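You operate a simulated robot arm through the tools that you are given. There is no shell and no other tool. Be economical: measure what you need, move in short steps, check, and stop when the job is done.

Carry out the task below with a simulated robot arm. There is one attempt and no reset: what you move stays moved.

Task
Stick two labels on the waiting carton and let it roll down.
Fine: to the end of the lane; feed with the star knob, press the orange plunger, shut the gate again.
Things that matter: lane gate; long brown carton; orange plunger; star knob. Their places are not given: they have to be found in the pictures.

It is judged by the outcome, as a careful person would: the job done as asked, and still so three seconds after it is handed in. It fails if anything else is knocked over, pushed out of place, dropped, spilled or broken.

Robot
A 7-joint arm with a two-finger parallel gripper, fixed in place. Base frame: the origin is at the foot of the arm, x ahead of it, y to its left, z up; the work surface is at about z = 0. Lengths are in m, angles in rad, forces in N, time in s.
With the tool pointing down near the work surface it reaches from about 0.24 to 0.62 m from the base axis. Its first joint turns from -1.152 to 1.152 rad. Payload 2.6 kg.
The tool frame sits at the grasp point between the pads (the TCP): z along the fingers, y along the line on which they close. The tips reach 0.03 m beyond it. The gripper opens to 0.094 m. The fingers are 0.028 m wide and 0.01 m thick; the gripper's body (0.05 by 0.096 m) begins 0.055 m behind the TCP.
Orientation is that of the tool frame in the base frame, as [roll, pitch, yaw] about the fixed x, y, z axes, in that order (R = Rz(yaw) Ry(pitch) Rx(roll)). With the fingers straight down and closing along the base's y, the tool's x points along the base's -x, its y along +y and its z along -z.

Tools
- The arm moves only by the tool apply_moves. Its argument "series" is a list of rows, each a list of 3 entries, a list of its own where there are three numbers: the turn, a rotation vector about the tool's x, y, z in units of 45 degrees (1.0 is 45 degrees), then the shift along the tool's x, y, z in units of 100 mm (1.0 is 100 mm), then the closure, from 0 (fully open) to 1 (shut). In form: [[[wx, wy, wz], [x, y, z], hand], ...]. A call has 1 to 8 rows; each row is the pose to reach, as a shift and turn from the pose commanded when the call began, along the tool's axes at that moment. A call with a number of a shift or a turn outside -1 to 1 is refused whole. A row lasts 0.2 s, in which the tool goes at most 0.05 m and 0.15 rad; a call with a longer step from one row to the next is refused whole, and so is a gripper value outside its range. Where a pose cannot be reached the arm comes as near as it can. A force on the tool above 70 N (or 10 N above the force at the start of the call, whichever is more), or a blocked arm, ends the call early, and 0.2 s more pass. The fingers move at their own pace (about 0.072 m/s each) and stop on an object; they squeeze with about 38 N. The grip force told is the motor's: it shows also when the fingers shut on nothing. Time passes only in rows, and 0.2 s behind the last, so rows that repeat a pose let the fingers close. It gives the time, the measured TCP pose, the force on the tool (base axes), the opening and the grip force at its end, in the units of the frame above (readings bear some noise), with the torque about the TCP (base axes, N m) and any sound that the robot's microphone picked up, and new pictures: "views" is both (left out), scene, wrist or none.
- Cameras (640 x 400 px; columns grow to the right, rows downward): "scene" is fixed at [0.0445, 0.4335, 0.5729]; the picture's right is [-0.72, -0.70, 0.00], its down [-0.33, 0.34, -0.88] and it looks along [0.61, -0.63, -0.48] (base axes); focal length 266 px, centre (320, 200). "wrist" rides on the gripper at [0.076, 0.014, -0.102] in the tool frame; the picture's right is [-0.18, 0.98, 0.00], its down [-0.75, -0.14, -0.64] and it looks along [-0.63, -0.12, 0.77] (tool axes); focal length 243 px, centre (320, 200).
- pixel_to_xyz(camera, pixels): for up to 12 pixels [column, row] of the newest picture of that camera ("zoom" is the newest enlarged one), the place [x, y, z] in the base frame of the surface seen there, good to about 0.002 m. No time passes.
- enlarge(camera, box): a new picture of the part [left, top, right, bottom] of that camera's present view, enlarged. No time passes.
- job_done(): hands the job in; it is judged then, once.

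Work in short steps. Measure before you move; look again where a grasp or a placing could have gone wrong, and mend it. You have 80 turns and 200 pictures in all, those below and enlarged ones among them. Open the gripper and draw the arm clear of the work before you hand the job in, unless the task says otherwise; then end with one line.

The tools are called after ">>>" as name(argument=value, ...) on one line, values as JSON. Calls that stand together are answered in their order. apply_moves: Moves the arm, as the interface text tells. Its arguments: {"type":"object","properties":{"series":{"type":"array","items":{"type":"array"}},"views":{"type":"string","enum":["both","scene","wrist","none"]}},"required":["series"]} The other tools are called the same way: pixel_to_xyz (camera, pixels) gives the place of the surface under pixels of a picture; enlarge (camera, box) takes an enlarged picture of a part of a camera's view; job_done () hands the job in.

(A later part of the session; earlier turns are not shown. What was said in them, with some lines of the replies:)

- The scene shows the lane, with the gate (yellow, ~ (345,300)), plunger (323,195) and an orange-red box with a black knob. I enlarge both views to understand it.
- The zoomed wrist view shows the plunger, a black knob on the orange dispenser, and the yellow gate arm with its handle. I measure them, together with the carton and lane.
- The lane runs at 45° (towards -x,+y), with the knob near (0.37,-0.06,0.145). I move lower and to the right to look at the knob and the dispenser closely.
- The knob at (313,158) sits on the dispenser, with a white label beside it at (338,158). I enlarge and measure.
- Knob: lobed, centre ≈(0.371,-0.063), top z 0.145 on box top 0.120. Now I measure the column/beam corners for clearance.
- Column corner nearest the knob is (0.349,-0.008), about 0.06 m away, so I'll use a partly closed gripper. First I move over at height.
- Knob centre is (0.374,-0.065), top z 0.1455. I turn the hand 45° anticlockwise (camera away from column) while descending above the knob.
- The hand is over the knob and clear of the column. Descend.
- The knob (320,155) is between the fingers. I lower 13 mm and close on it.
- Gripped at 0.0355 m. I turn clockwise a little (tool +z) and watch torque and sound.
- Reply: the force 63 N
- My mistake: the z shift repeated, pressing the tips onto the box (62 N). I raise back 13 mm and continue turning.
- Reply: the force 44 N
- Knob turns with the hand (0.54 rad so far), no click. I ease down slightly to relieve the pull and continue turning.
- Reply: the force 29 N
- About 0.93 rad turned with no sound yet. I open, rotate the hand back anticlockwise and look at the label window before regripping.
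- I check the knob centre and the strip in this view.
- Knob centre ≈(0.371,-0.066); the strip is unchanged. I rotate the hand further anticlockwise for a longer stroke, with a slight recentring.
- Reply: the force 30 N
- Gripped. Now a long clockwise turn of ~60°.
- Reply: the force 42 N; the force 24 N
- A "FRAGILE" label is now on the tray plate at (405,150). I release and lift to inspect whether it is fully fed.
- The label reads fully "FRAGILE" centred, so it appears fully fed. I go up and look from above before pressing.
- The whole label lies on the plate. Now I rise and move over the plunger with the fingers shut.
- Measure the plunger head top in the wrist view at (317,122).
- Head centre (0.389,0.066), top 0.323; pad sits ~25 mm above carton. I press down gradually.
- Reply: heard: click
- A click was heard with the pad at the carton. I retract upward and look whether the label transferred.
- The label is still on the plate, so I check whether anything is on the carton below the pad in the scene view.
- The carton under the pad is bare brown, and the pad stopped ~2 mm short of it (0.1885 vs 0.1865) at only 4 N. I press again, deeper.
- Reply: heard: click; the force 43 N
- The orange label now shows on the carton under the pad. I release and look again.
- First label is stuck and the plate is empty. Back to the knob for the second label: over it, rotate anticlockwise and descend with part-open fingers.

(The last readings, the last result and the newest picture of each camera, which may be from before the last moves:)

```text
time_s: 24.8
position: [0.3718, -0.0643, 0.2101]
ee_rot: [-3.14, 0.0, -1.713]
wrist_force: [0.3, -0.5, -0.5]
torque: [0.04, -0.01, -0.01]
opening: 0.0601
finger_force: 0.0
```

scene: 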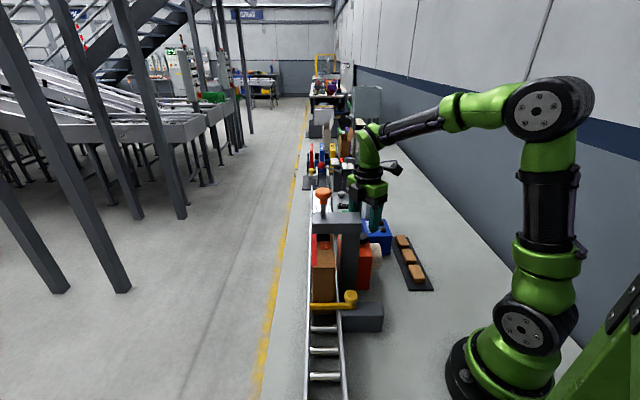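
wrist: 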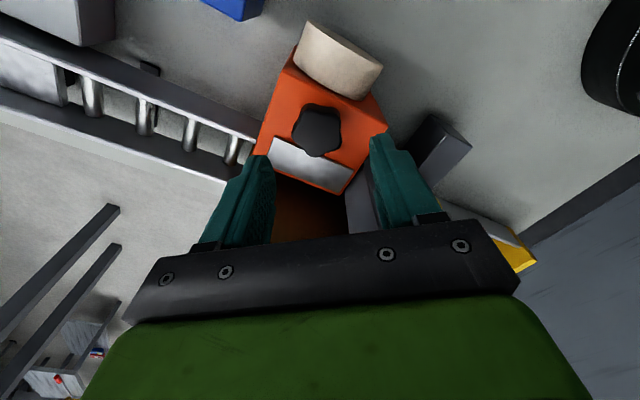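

The knob (318,130) is between the fingers. I lower to z 0.158 and close.

>>> apply_moves(series=[[[0, 0, 0], [0, -0.01, 0.3], 0.36], [[0, 0, 0], [0, -0.01, 0.52], 0.36], [[0, 0, 0], [0, -0.01, 0.52], 1], [[0, 0, 0], [0, -0.01, 0.52], 1], [[0, 0, 0], [0, -0.01, 0.52], 1]], views="none")

>>> apply_moves(series=[[[0, 0, 0.18], [0, 0, 0], 1], [[0, 0, 0.36], [0, 0, 0], 1], [[0, 0, 0.54], [0, 0, 0], 1], [[0, 0, 0.72], [0, 0, 0], 1], [[0, 0, 0.9], [0, 0, 0], 1]], views="wrist")

```text
time_s: 26.0
position: [0.3724, -0.0652, 0.1584]
ee_rot: [-3.136, -0.003, -1.709]
wrist_force: [25.2, -5.1, -13.2]
torque: [0.15, -0.23, -0.04]
opening: 0.0354
finger_force: 45.1
```

```text
time_s: 27.2
position: [0.3726, -0.0649, 0.1582]
ee_rot: [-3.137, 0.003, -2.421]
wrist_force: [19.1, -12.4, 1.9]
torque: [-0.97, 0.81, -0.01]
opening: 0.0357
finger_force: 44.6
```

wrist: 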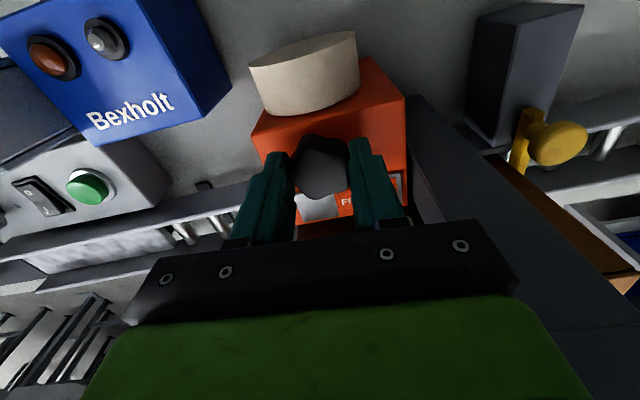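

A new "FR…" label already shows at (345,200). I release and lift to verify.

>>> apply_moves(series=[[[0, 0, 0], [0, 0, 0], 0.36], [[0, 0, 0], [0, 0, 0], 0.36], [[0, 0, 0], [0, 0, -0.3], 0.36], [[0, 0, 0], [0, 0, -0.7], 0.36], [[0, 0, 0], [0, 0, -1], 0.36]], views="wrist")

>>> enlarge(camera="wrist", box=[240, 50, 400, 160])

```text
time_s: 28.4
position: [0.3761, -0.066, 0.2581]
ee_rot: [3.141, -0.001, -2.419]
wrist_force: [-0.1, -0.4, -0.3]
torque: [0.0, 0.02, -0.02]
opening: 0.0602
finger_force: 0.2
```

wrist: 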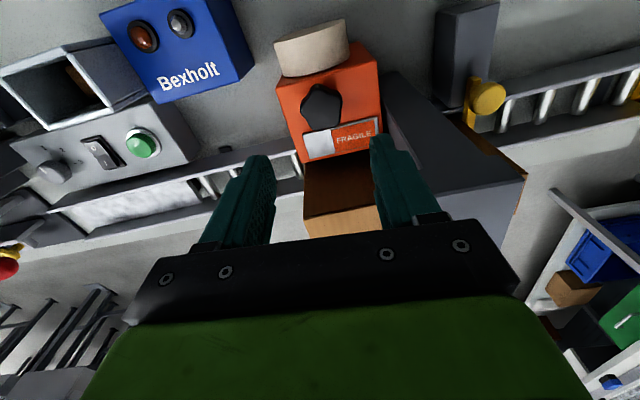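

```text
3.64 times, centred on (320, 105) of wrist
```

zoom: 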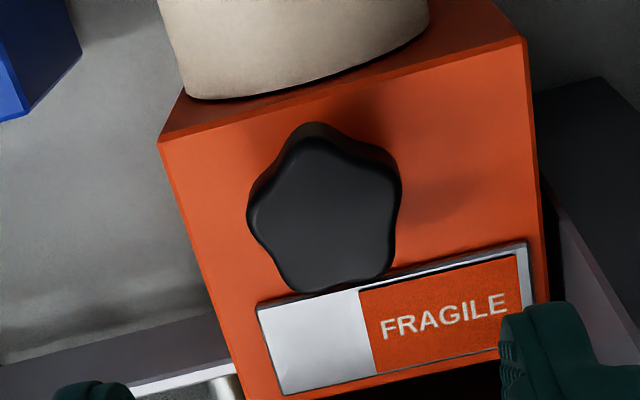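

Second label fully on the plate. I rise, shut the fingers, and go over the plunger.

>>> apply_moves(series=[[[0, 0, 0], [0, 0, -0.4], 1], [[0, 0, 0], [0, 0, -0.8], 1], [[0, 0, 0], [0, 0, -1], 1]], views="none")

>>> apply_moves(series=[[[0, 0, 0], [0, 0, -0.4], 1], [[0, 0, 0], [-0.25, 0.23, -0.52], 1], [[0, 0, 0], [-0.5, 0.45, -0.52], 1], [[0, 0, 0], [-0.75, 0.67, -0.52], 1], [[0, 0, 0], [-0.97, 0.89, -0.52], 1]], views="wrist")

>>> pixel_to_xyz(camera="wrist", pixels=[[317, 120], [317, 108], [317, 135]])

```text
time_s: 29.2
position: [0.3724, -0.0641, 0.3598]
ee_rot: [3.141, 0.0, -2.418]
wrist_force: [1.5, -0.3, -0.6]
torque: [-0.02, 0.02, 0.01]
opening: 0.0
finger_force: 33.3
```

```text
time_s: 30.4
position: [0.3872, 0.0665, 0.4064]
ee_rot: [-3.141, -0.002, -2.418]
wrist_force: [0.0, -0.4, -0.3]
torque: [-0.01, 0.01, 0.0]
opening: 0.0
finger_force: 32.6
```

wrist: 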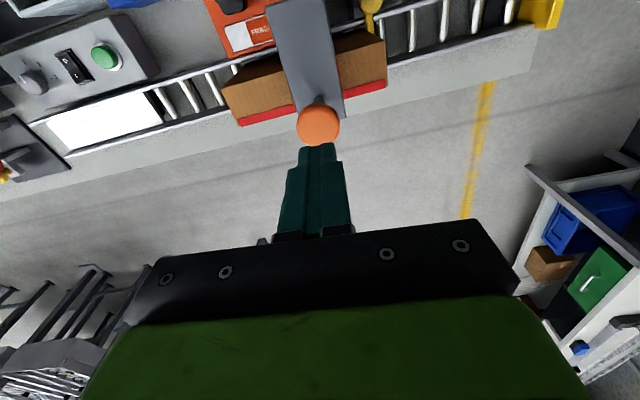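

```text
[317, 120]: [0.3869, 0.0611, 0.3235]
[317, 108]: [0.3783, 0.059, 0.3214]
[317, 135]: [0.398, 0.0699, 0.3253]
```

Centred over the plunger. I press to the same depth as the successful press.

>>> apply_moves(series=[[[0, 0, 0], [0, -0.01, 0.35], 1], [[0, 0, 0], [0, -0.01, 0.57], 1], [[0, 0, 0], [0, -0.01, 0.67], 1], [[0, 0, 0], [0, -0.01, 0.73], 1], [[0, 0, 0], [0, -0.01, 0.77], 1], [[0, 0, 0], [0, -0.01, 0.78], 1]], views="none")

>>> apply_moves(series=[[[0, 0, 0], [0, 0, -0.35], 1], [[0, 0, 0], [0, 0, -0.8], 1], [[0, 0, 0], [0.3, -0.25, -0.8], 1], [[0, 0, 0], [0.6, -0.5, -0.8], 1]], views="both")

>>> enlarge(camera="scene", box=[305, 215, 350, 260])

>>> enlarge(camera="wrist", box=[220, 0, 440, 160])

```text
time_s: 31.8
position: [0.3862, 0.0682, 0.3346]
ee_rot: [-3.138, 0.008, -2.421]
wrist_force: [-17.1, -3.7, 42.9]
torque: [-0.03, 0.34, -0.02]
opening: 0.0
finger_force: 33.1
heard: click
```

```text
time_s: 32.8
position: [0.3779, -0.0104, 0.4153]
ee_rot: [-3.141, 0.001, -2.418]
wrist_force: [-0.3, 0.0, 0.2]
torque: [-0.01, 0.04, 0.0]
opening: 0.0
finger_force: 33.0
```

scene: 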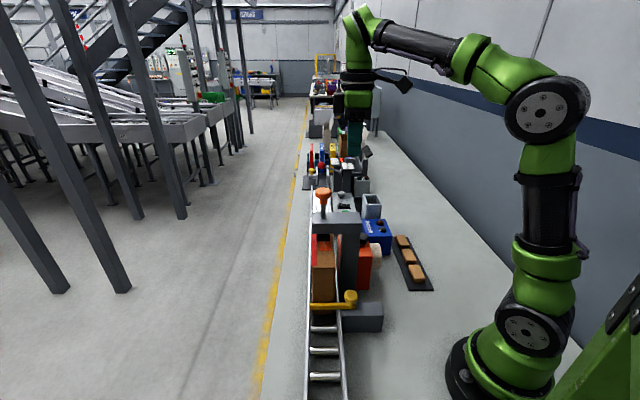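
wrist: 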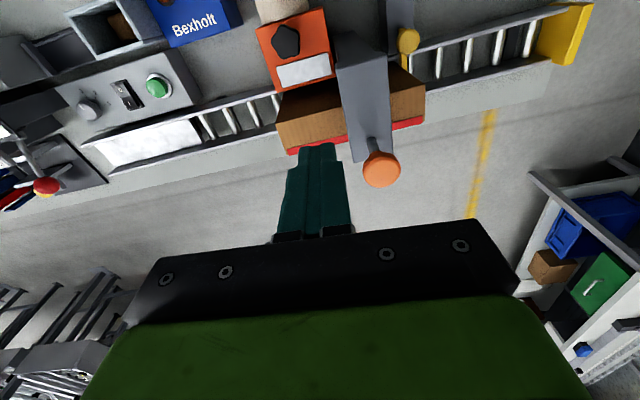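

```text
8.89 times, centred on (328, 238) of scene
```

zoom: 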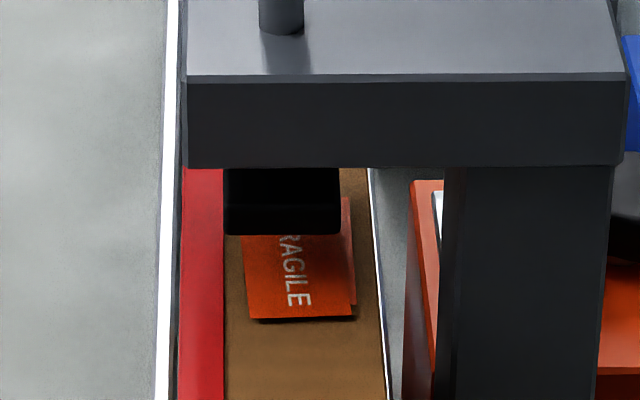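

```text
2.50 times, centred on (330, 80) of wrist
```

zoom: 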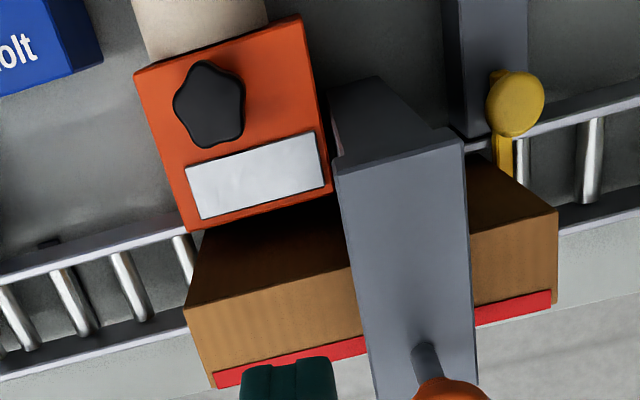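

Both labels are on the carton and the plate is empty. Now I go to the gate knob and look at it closely.

>>> apply_moves(series=[[[0, 0, 0.15], [0.15, 0.25, 0.05], 1], [[0, 0, 0.3], [0.35, 0.5, 0.1], 0.8], [[0, 0, 0.45], [0.45, 0.8, 0.4], 0.5], [[0, 0, 0.6], [0.45, 1, 0.7], 0.36], [[0, 0, 0.75], [0.45, 1, 1], 0.36], [[0, 0, 0.9], [0.45, 1, 1], 0.36]], views="both")

>>> enlarge(camera="wrist", box=[250, 0, 450, 160])

```text
time_s: 34.2
position: [0.2765, 0.0358, 0.3137]
ee_rot: [3.141, 0.001, -3.129]
wrist_force: [0.3, 0.3, -0.6]
torque: [0.02, 0.0, -0.02]
opening: 0.06
finger_force: 0.1
```

scene: 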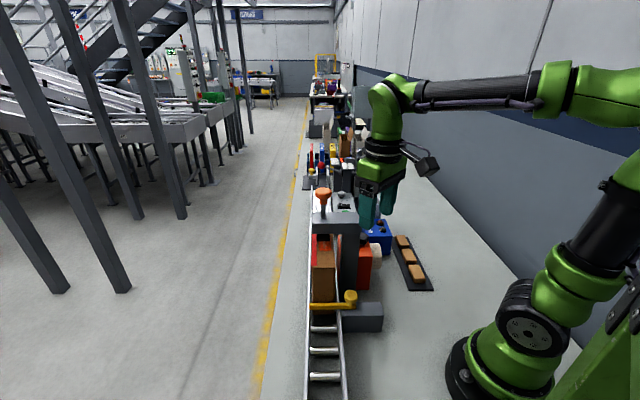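
wrist: 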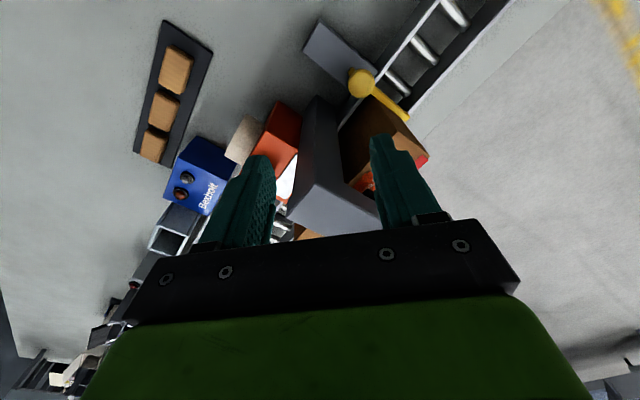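

```text
2.50 times, centred on (350, 80) of wrist
```

zoom: 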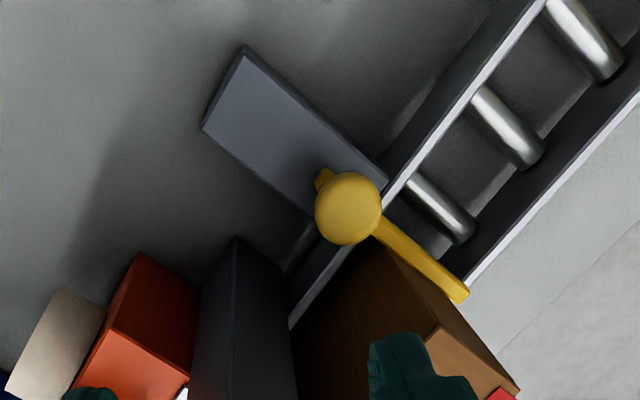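

The bar lies along the block axis with the knob at its near end, suggesting a sliding gate pulled away from the lane. I measure the knob, bar and block.

>>> pixel_to_xyz(camera="zoom", pixels=[[348, 208], [320, 208], [378, 208], [348, 180], [348, 238], [320, 178], [460, 295], [420, 260], [243, 55], [205, 125], [385, 180], [310, 212]])

>>> enlarge(camera="scene", box=[300, 270, 400, 340])

>>> pixel_to_xyz(camera="zoom", pixels=[[320, 140], [320, 170], [320, 190], [100, 210]])

```text
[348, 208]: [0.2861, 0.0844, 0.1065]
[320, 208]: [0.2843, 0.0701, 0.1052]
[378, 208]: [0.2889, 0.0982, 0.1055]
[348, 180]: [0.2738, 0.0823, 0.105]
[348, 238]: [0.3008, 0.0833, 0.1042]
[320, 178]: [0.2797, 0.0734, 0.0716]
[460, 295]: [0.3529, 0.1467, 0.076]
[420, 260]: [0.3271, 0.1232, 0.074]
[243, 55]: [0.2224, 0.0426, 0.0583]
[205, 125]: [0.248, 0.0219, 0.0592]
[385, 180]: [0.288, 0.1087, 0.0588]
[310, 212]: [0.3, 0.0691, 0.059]
```

```text
5.71 times, centred on (350, 305) of scene
```

zoom: 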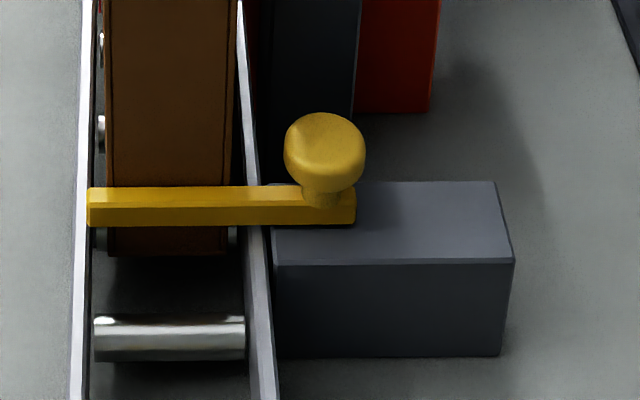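

```text
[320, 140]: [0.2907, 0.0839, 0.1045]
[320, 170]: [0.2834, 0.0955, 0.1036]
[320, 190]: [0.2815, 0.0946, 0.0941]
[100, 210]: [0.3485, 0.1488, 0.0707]
```

Gate knob centre (0.286,0.0845), head z≈0.09–0.1065; the block runs along n for ~0.08 m. I'll grip with the fingers along the lane direction (yaw -2.356) to keep clear of carton and press.

>>> apply_moves(series=[[[0, 0, -0.17], [-0.03, 0.2, 0], 0.36], [[0, 0, -0.34], [-0.07, 0.4, 0], 0.36], [[0, 0, -0.51], [-0.095, 0.487, 0.1], 0.36], [[0, 0, -0.68], [-0.095, 0.487, 0.4], 0.36], [[0, 0, -0.85], [-0.095, 0.487, 0.7], 0.36], [[0, 0, -0.984], [-0.095, 0.487, 1], 0.36]], views="both")

>>> enlarge(camera="scene", box=[280, 190, 420, 330])

```text
time_s: 35.6
position: [0.2826, 0.0816, 0.2121]
ee_rot: [-3.141, 0.001, -2.352]
wrist_force: [-0.2, 0.0, -0.6]
torque: [-0.01, -0.01, 0.0]
opening: 0.0602
finger_force: 0.0
```

scene: 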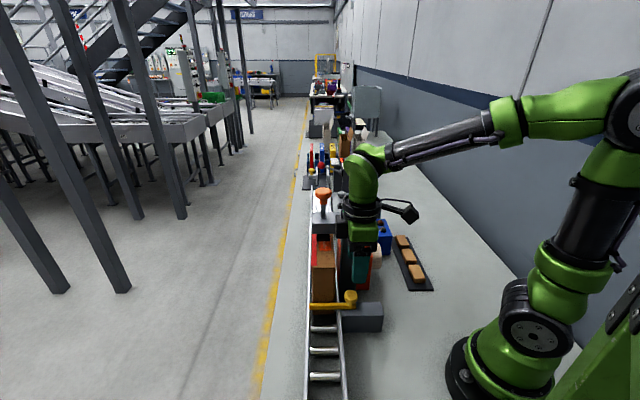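
wrist: 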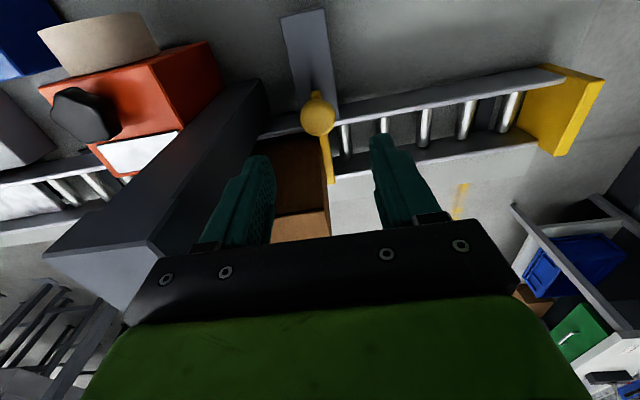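

```text
2.86 times, centred on (350, 260) of scene
```

zoom: 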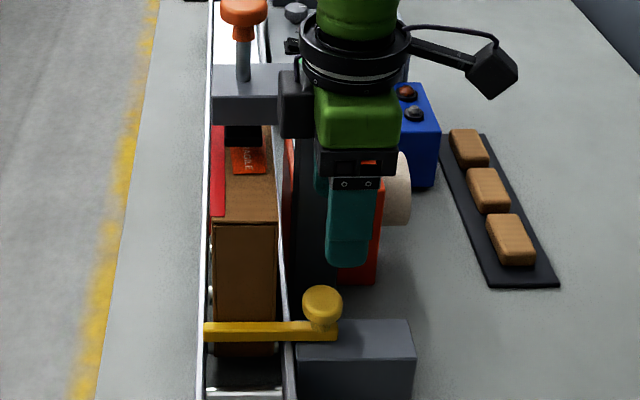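

The lane ends with a yellow stop. A dark part on the hand's lane side could come near the carton, so I shift 5 mm away from the lane and go down partway, checking.

>>> apply_moves(series=[[[0, 0, 0], [0.055, 0, 0.3], 0.5], [[0, 0, 0], [0.055, 0, 0.57], 0.5]], views="both")

>>> enlarge(camera="scene", box=[290, 210, 400, 330])

>>> pixel_to_xyz(camera="zoom", pixels=[[255, 130], [230, 130], [275, 160], [255, 80]])

```text
time_s: 36.2
position: [0.2815, 0.0776, 0.1562]
ee_rot: [3.14, 0.0, -2.351]
wrist_force: [0.0, 0.9, 0.2]
torque: [0.02, 0.01, 0.03]
opening: 0.0471
finger_force: 0.0
```

scene: 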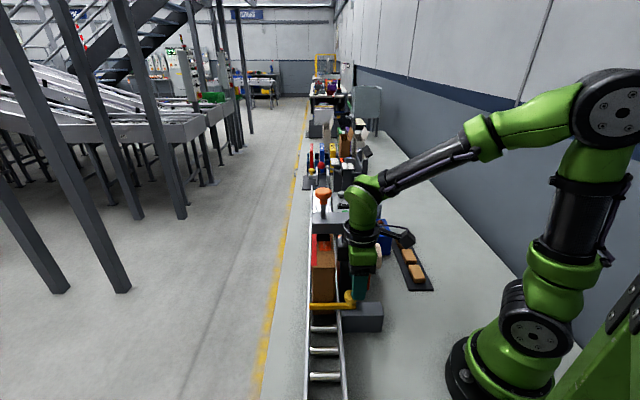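
wrist: 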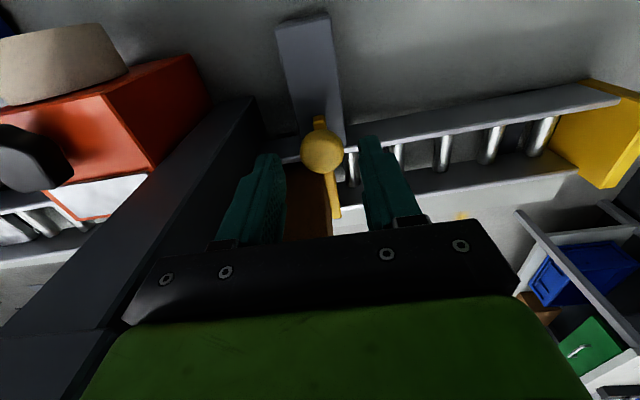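

```text
3.33 times, centred on (345, 270) of scene
```

zoom: 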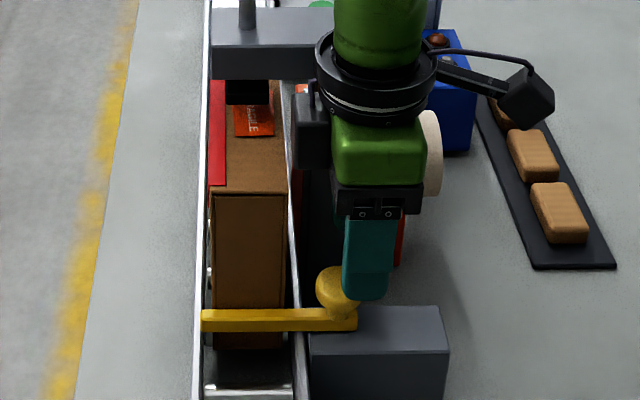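

```text
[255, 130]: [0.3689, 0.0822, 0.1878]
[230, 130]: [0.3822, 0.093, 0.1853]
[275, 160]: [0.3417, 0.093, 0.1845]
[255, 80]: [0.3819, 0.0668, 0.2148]
```

I measure the dark part's lower edge and the carton's near side edge.

>>> pixel_to_xyz(camera="zoom", pixels=[[300, 164], [296, 120], [325, 164], [310, 110], [283, 185], [345, 280], [365, 285], [360, 270]])

```text
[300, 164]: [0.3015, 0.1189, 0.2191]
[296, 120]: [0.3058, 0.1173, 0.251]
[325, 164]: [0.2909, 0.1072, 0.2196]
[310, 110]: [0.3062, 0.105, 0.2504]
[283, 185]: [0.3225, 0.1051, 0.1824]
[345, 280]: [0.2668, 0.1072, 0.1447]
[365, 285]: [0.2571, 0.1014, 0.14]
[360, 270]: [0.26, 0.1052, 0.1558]
```

Clearance: hand's part reaches 0.043 toward the lane, carton begins at 0.048. OK. I descend to z 0.118 and close on the gate knob.

>>> apply_moves(series=[[[0, 0, 0], [0, 0, 0.2], 0.5], [[0, 0, 0], [0, 0, 0.38], 0.5], [[0, 0, 0], [0, 0, 0.38], 1], [[0, 0, 0], [0, 0, 0.38], 1], [[0, 0, 0], [0, 0, 0.38], 1]], views="both")

```text
time_s: 37.4
position: [0.2818, 0.0761, 0.117]
ee_rot: [-3.14, -0.001, -2.354]
wrist_force: [11.6, -14.5, -11.3]
torque: [-0.23, -0.39, -0.17]
opening: 0.0315
finger_force: 45.4
```

scene: 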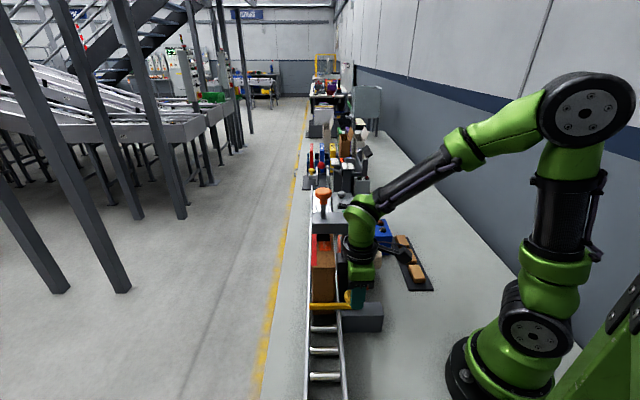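
wrist: 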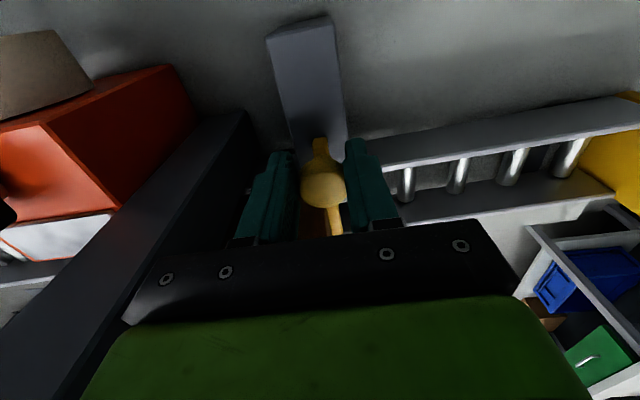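

Gripped (0.0315 m). I pull 20 mm along tool +x (away from the lane) and check.

>>> apply_moves(series=[[[0, 0, 0], [0.1, 0, 0], 1], [[0, 0, 0], [0.2, 0, 0], 1]], views="wrist")

```text
time_s: 38.0
position: [0.2666, 0.0625, 0.1173]
ee_rot: [-3.137, 0.004, -2.353]
wrist_force: [23.0, -22.1, -7.8]
torque: [-1.0, 0.25, -0.42]
opening: 0.0313
finger_force: 44.7
```

wrist: 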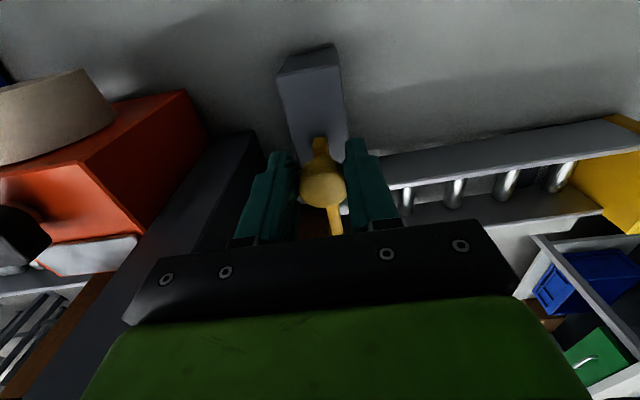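

The gate slides with the hand. I keep pulling another 50 mm.

>>> apply_moves(series=[[[0, 0, 0], [0.15, 0, 0], 1], [[0, 0, 0], [0.3, 0, 0], 1], [[0, 0, 0], [0.4, 0, 0], 1], [[0, 0, 0], [0.5, 0, 0], 1]], views="both")

```text
time_s: 39.0
position: [0.2326, 0.0285, 0.1174]
ee_rot: [-3.132, 0.004, -2.346]
wrist_force: [29.3, -27.2, -14.4]
torque: [-0.66, -0.43, -0.53]
opening: 0.0315
finger_force: 45.4
```

scene: 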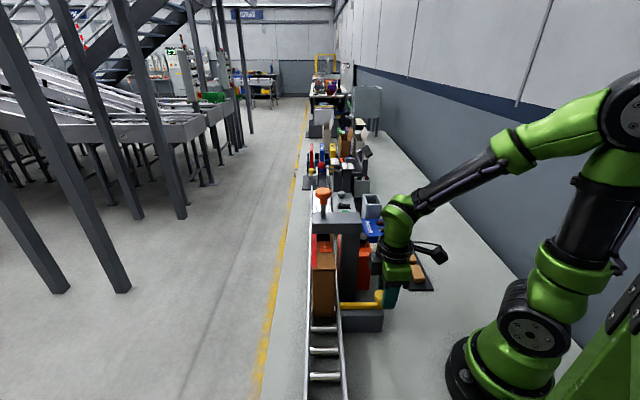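
wrist: 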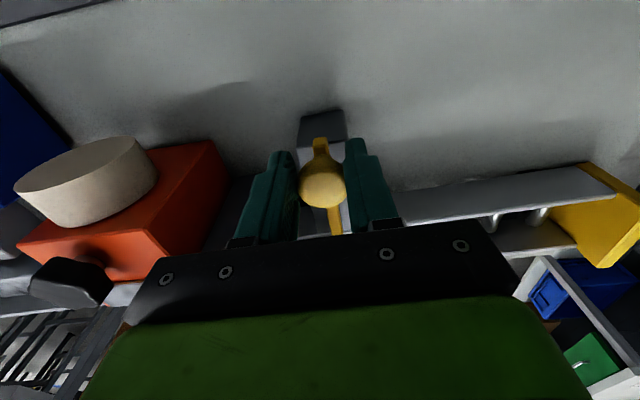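

The gate is out and the carton seems to be starting to move. I hold and wait.

>>> apply_moves(series=[[[0, 0, 0], [0, 0, 0], 1], [[0, 0, 0], [0, 0, 0], 1], [[0, 0, 0], [0, 0, 0], 1], [[0, 0, 0], [0, 0, 0], 1], [[0, 0, 0], [0, 0, 0], 1]], views="scene")

>>> enlarge(camera="scene", box=[270, 230, 410, 400])

```text
time_s: 40.2
position: [0.2337, 0.0287, 0.1179]
ee_rot: [-3.133, 0.004, -2.346]
wrist_force: [27.4, -29.2, -9.4]
torque: [-0.69, -0.53, -0.43]
opening: 0.0312
finger_force: 44.8
```

scene: 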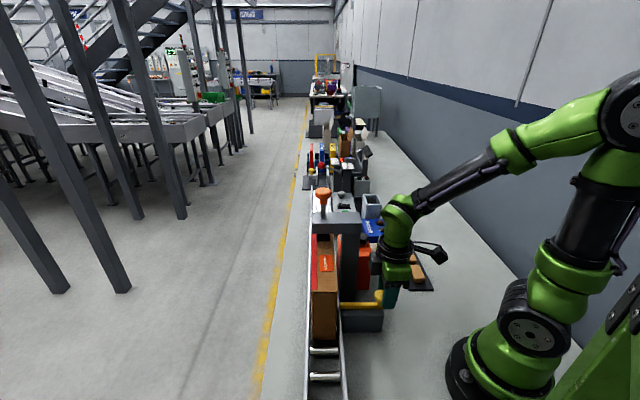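

```text
2.35 times, centred on (340, 315) of scene
```

zoom: 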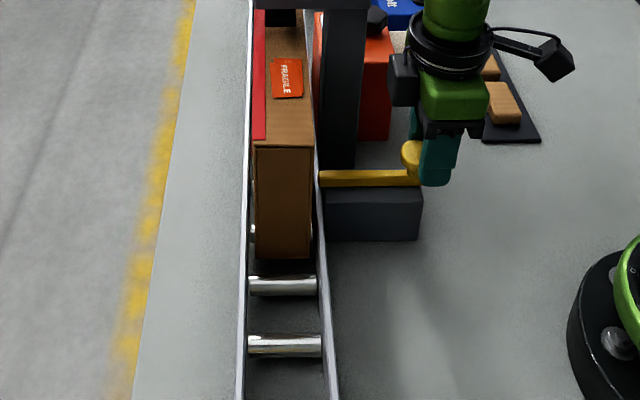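

The carton rolls slowly past the open gate. I keep waiting.

>>> apply_moves(series=[[[0, 0, 0], [0, 0, 0], 1], [[0, 0, 0], [0, 0, 0], 1], [[0, 0, 0], [0, 0, 0], 1], [[0, 0, 0], [0, 0, 0], 1], [[0, 0, 0], [0, 0, 0], 1], [[0, 0, 0], [0, 0, 0], 1], [[0, 0, 0], [0, 0, 0], 1], [[0, 0, 0], [0, 0, 0], 1]], views="scene")

```text
time_s: 42.0
position: [0.2311, 0.0279, 0.1176]
ee_rot: [-3.134, 0.004, -2.345]
wrist_force: [26.5, -27.8, -8.5]
torque: [-0.68, -0.49, -0.41]
opening: 0.0315
finger_force: 45.3
```

scene: 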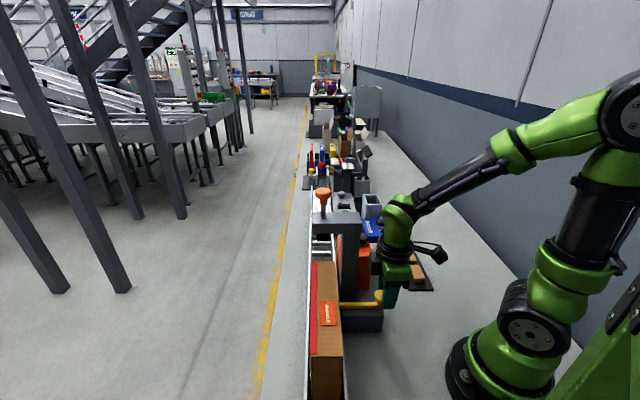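

Still rolling, its tail not yet past the gate. Wait more.

>>> apply_moves(series=[[[0, 0, 0], [0, 0, 0], 1], [[0, 0, 0], [0, 0, 0], 1], [[0, 0, 0], [0, 0, 0], 1], [[0, 0, 0], [0, 0, 0], 1], [[0, 0, 0], [0, 0, 0], 1], [[0, 0, 0], [0, 0, 0], 1], [[0, 0, 0], [0, 0, 0], 1], [[0, 0, 0], [0, 0, 0], 1]], views="both")

```text
time_s: 43.8
position: [0.2323, 0.0274, 0.1172]
ee_rot: [-3.132, 0.003, -2.345]
wrist_force: [28.1, -27.4, -7.5]
torque: [-0.69, -0.57, -0.37]
opening: 0.0315
finger_force: 45.3
```

scene: 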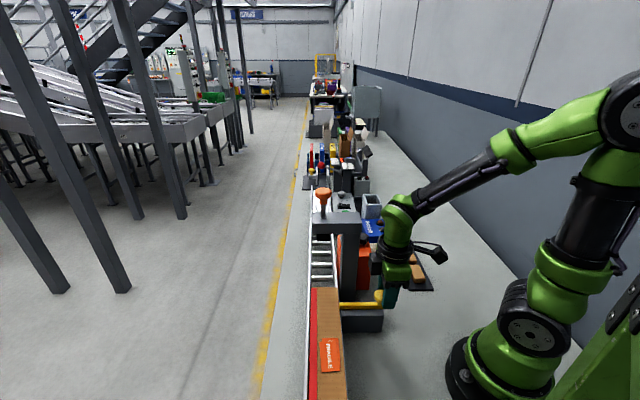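
wrist: 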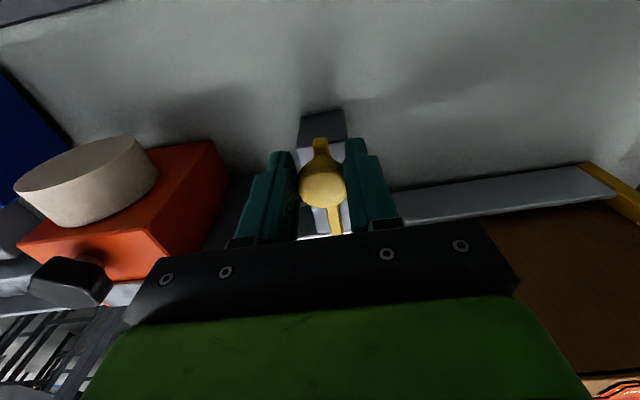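

The carton looks near the yellow stop. I wait a bit more to see whether it is at rest and its tail clears the gate line.

>>> apply_moves(series=[[[0, 0, 0], [0, 0, 0], 1], [[0, 0, 0], [0, 0, 0], 1], [[0, 0, 0], [0, 0, 0], 1], [[0, 0, 0], [0, 0, 0], 1], [[0, 0, 0], [0, 0, 0], 1]], views="both")

>>> enlarge(camera="scene", box=[280, 230, 400, 350])

>>> pixel_to_xyz(camera="scene", pixels=[[325, 292], [330, 355], [345, 305], [375, 305], [338, 290], [342, 305]])

```text
time_s: 45.0
position: [0.2334, 0.0283, 0.1171]
ee_rot: [-3.133, 0.003, -2.346]
wrist_force: [26.9, -27.6, -6.9]
torque: [-0.67, -0.46, -0.4]
opening: 0.0313
finger_force: 44.9
```

scene: 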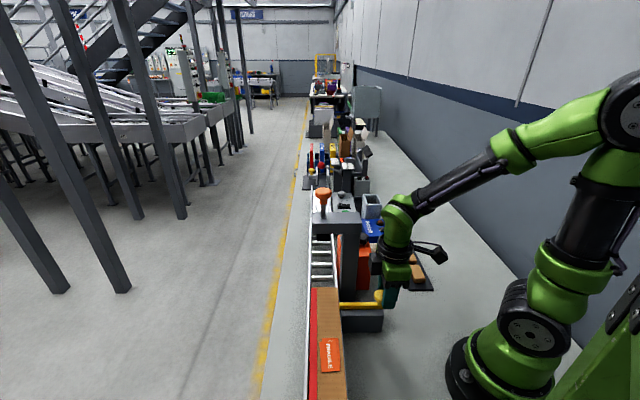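
wrist: 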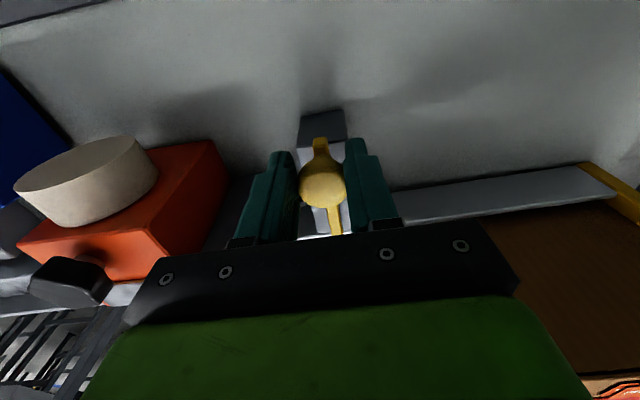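

```text
3.33 times, centred on (340, 290) of scene
```

zoom: 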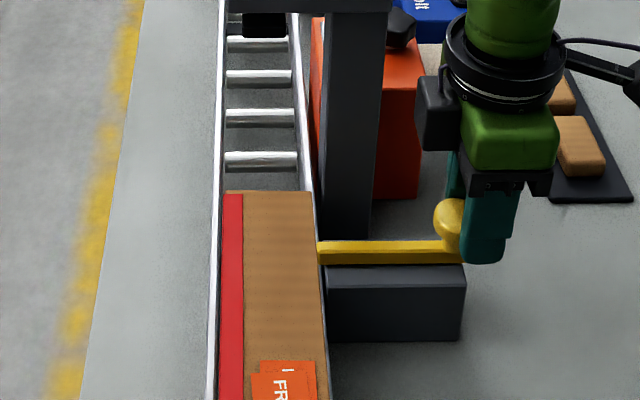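

```text
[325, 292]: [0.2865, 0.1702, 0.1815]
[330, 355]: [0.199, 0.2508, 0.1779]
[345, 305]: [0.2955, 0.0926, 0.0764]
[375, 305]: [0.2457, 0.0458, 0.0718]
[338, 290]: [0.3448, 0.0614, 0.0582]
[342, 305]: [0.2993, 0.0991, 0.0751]
```

Carton is at rest at the stop; its tail is ~58 mm past the gate line. I slide the gate back 70 mm to shut it.

>>> apply_moves(series=[[[0, 0, 0], [-0.15, 0, 0], 1], [[0, 0, 0], [-0.3, 0, 0], 1], [[0, 0, 0], [-0.45, 0, 0], 1], [[0, 0, 0], [-0.58, 0, 0], 1], [[0, 0, 0], [-0.66, 0, 0], 1], [[0, 0, 0], [-0.71, 0, 0], 1], [[0, 0, 0], [-0.71, 0, 0], 1]], views="both")

>>> enlarge(camera="scene", box=[280, 230, 400, 350])

```text
time_s: 46.6
position: [0.2815, 0.077, 0.1178]
ee_rot: [-3.133, -0.001, -2.356]
wrist_force: [13.0, -34.6, 21.7]
torque: [-0.21, -1.19, -0.39]
opening: 0.0313
finger_force: 45.3
```

scene: 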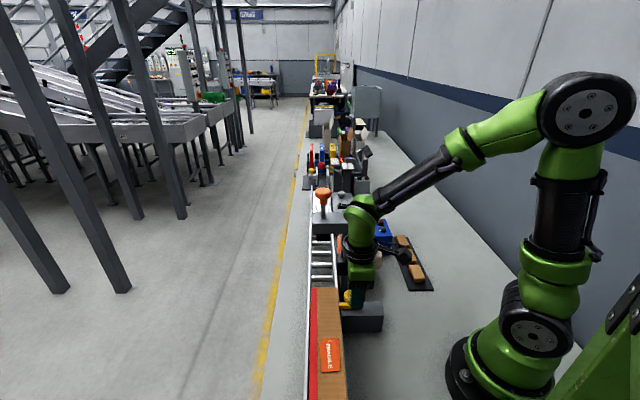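
wrist: 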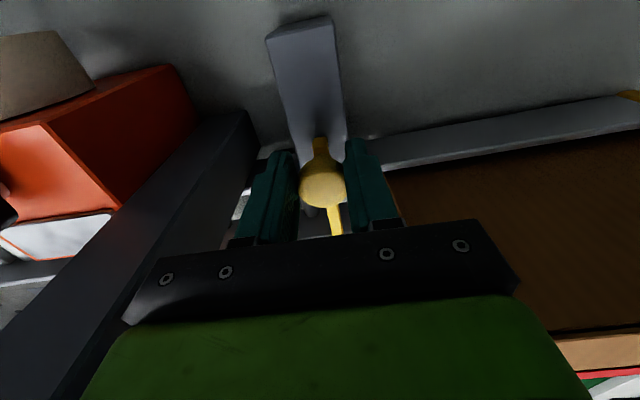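

```text
3.33 times, centred on (340, 290) of scene
```

zoom: 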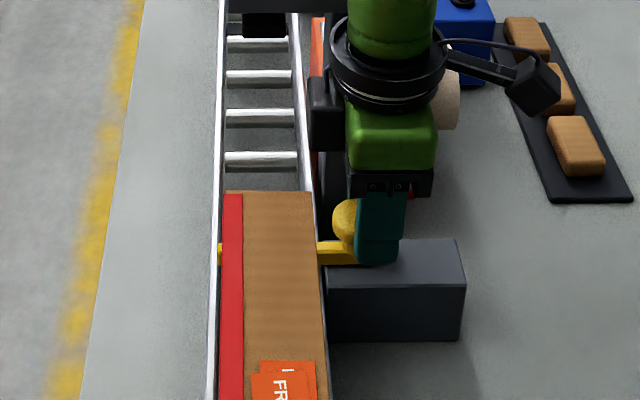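

The gate is back at its original place (TCP matches the grasp pose; bar tip shows across the lane at zoom (218,255)). I open and lift clear.

>>> apply_moves(series=[[[0, 0, 0], [0, 0, 0], 0.5], [[0, 0, 0], [0, 0, 0], 0.5], [[0, 0, 0], [0, 0, -0.2], 0.5], [[0, 0, 0], [0, 0, -0.5], 0.5], [[0, 0, 0], [0, 0, -0.9], 0.5], [[0, 0, 0], [0.2, 0, -1], 0.5]], views="none")

>>> apply_moves(series=[[[0, 0, 0], [0.2, 0, -0.4], 0], [[0, 0, 0], [0.3, 0, -0.8], 0], [[0, 0, 0], [0.4, 0, -1], 0], [[0, 0, 0], [0.4, 0, -1], 0]], views="both")

>>> enlarge(camera="scene", box=[270, 230, 410, 400])

>>> enlarge(camera="wrist", box=[200, 0, 560, 220])

```text
time_s: 48.0
position: [0.2667, 0.0669, 0.2174]
ee_rot: [3.14, -0.001, -2.352]
wrist_force: [0.1, 0.6, -0.2]
torque: [0.02, -0.03, 0.0]
opening: 0.0472
finger_force: 0.1
```

```text
time_s: 49.0
position: [0.2366, 0.0402, 0.3168]
ee_rot: [-3.141, 0.0, -2.353]
wrist_force: [1.0, -0.2, 0.1]
torque: [0.03, 0.0, 0.03]
opening: 0.0942
finger_force: 0.0
```

scene: 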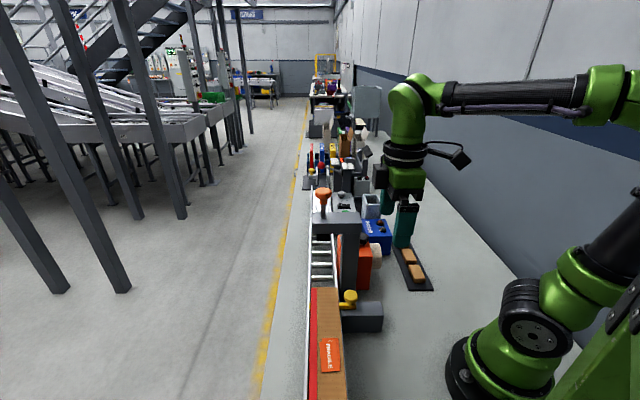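
wrist: 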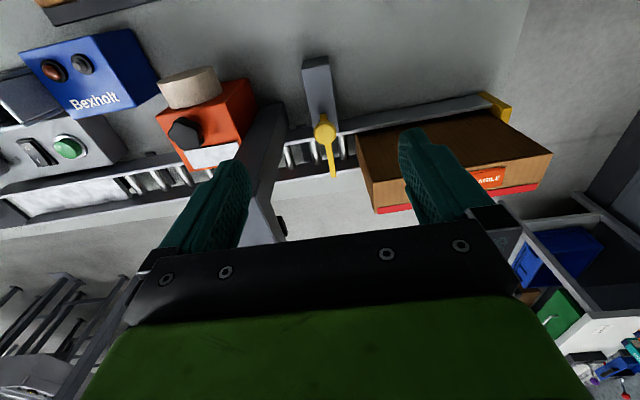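

```text
2.35 times, centred on (340, 315) of scene
```

zoom: 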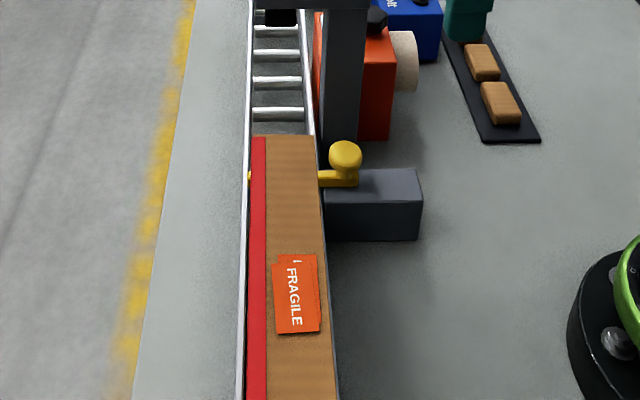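

```text
1.78 times, centred on (380, 110) of wrist
```

zoom: 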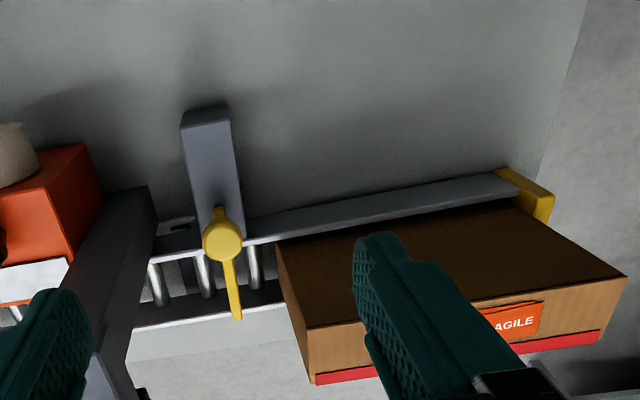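

The carton rests at the end stop with its labels on, and the gate bar is across the lane behind it. I check the gate knob position against its start.

>>> pixel_to_xyz(camera="zoom", pixels=[[221, 240], [237, 315], [517, 205]])

```text
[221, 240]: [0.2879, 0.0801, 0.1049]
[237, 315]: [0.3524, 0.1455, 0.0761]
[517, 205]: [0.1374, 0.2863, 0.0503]
```

The bar tip at (0.352,0.1455) matches its original shut position (0.353,0.147), and the arm is clear with the gripper open, so I hand in the job.

>>> job_done()

```text
The job is handed in.
```

The job is done: the carton has two FRAGILE labels, it rolled down to the end stop, and the gate is shut behind it. The second label sits almost on top of the first, because both were pressed at the same spot.
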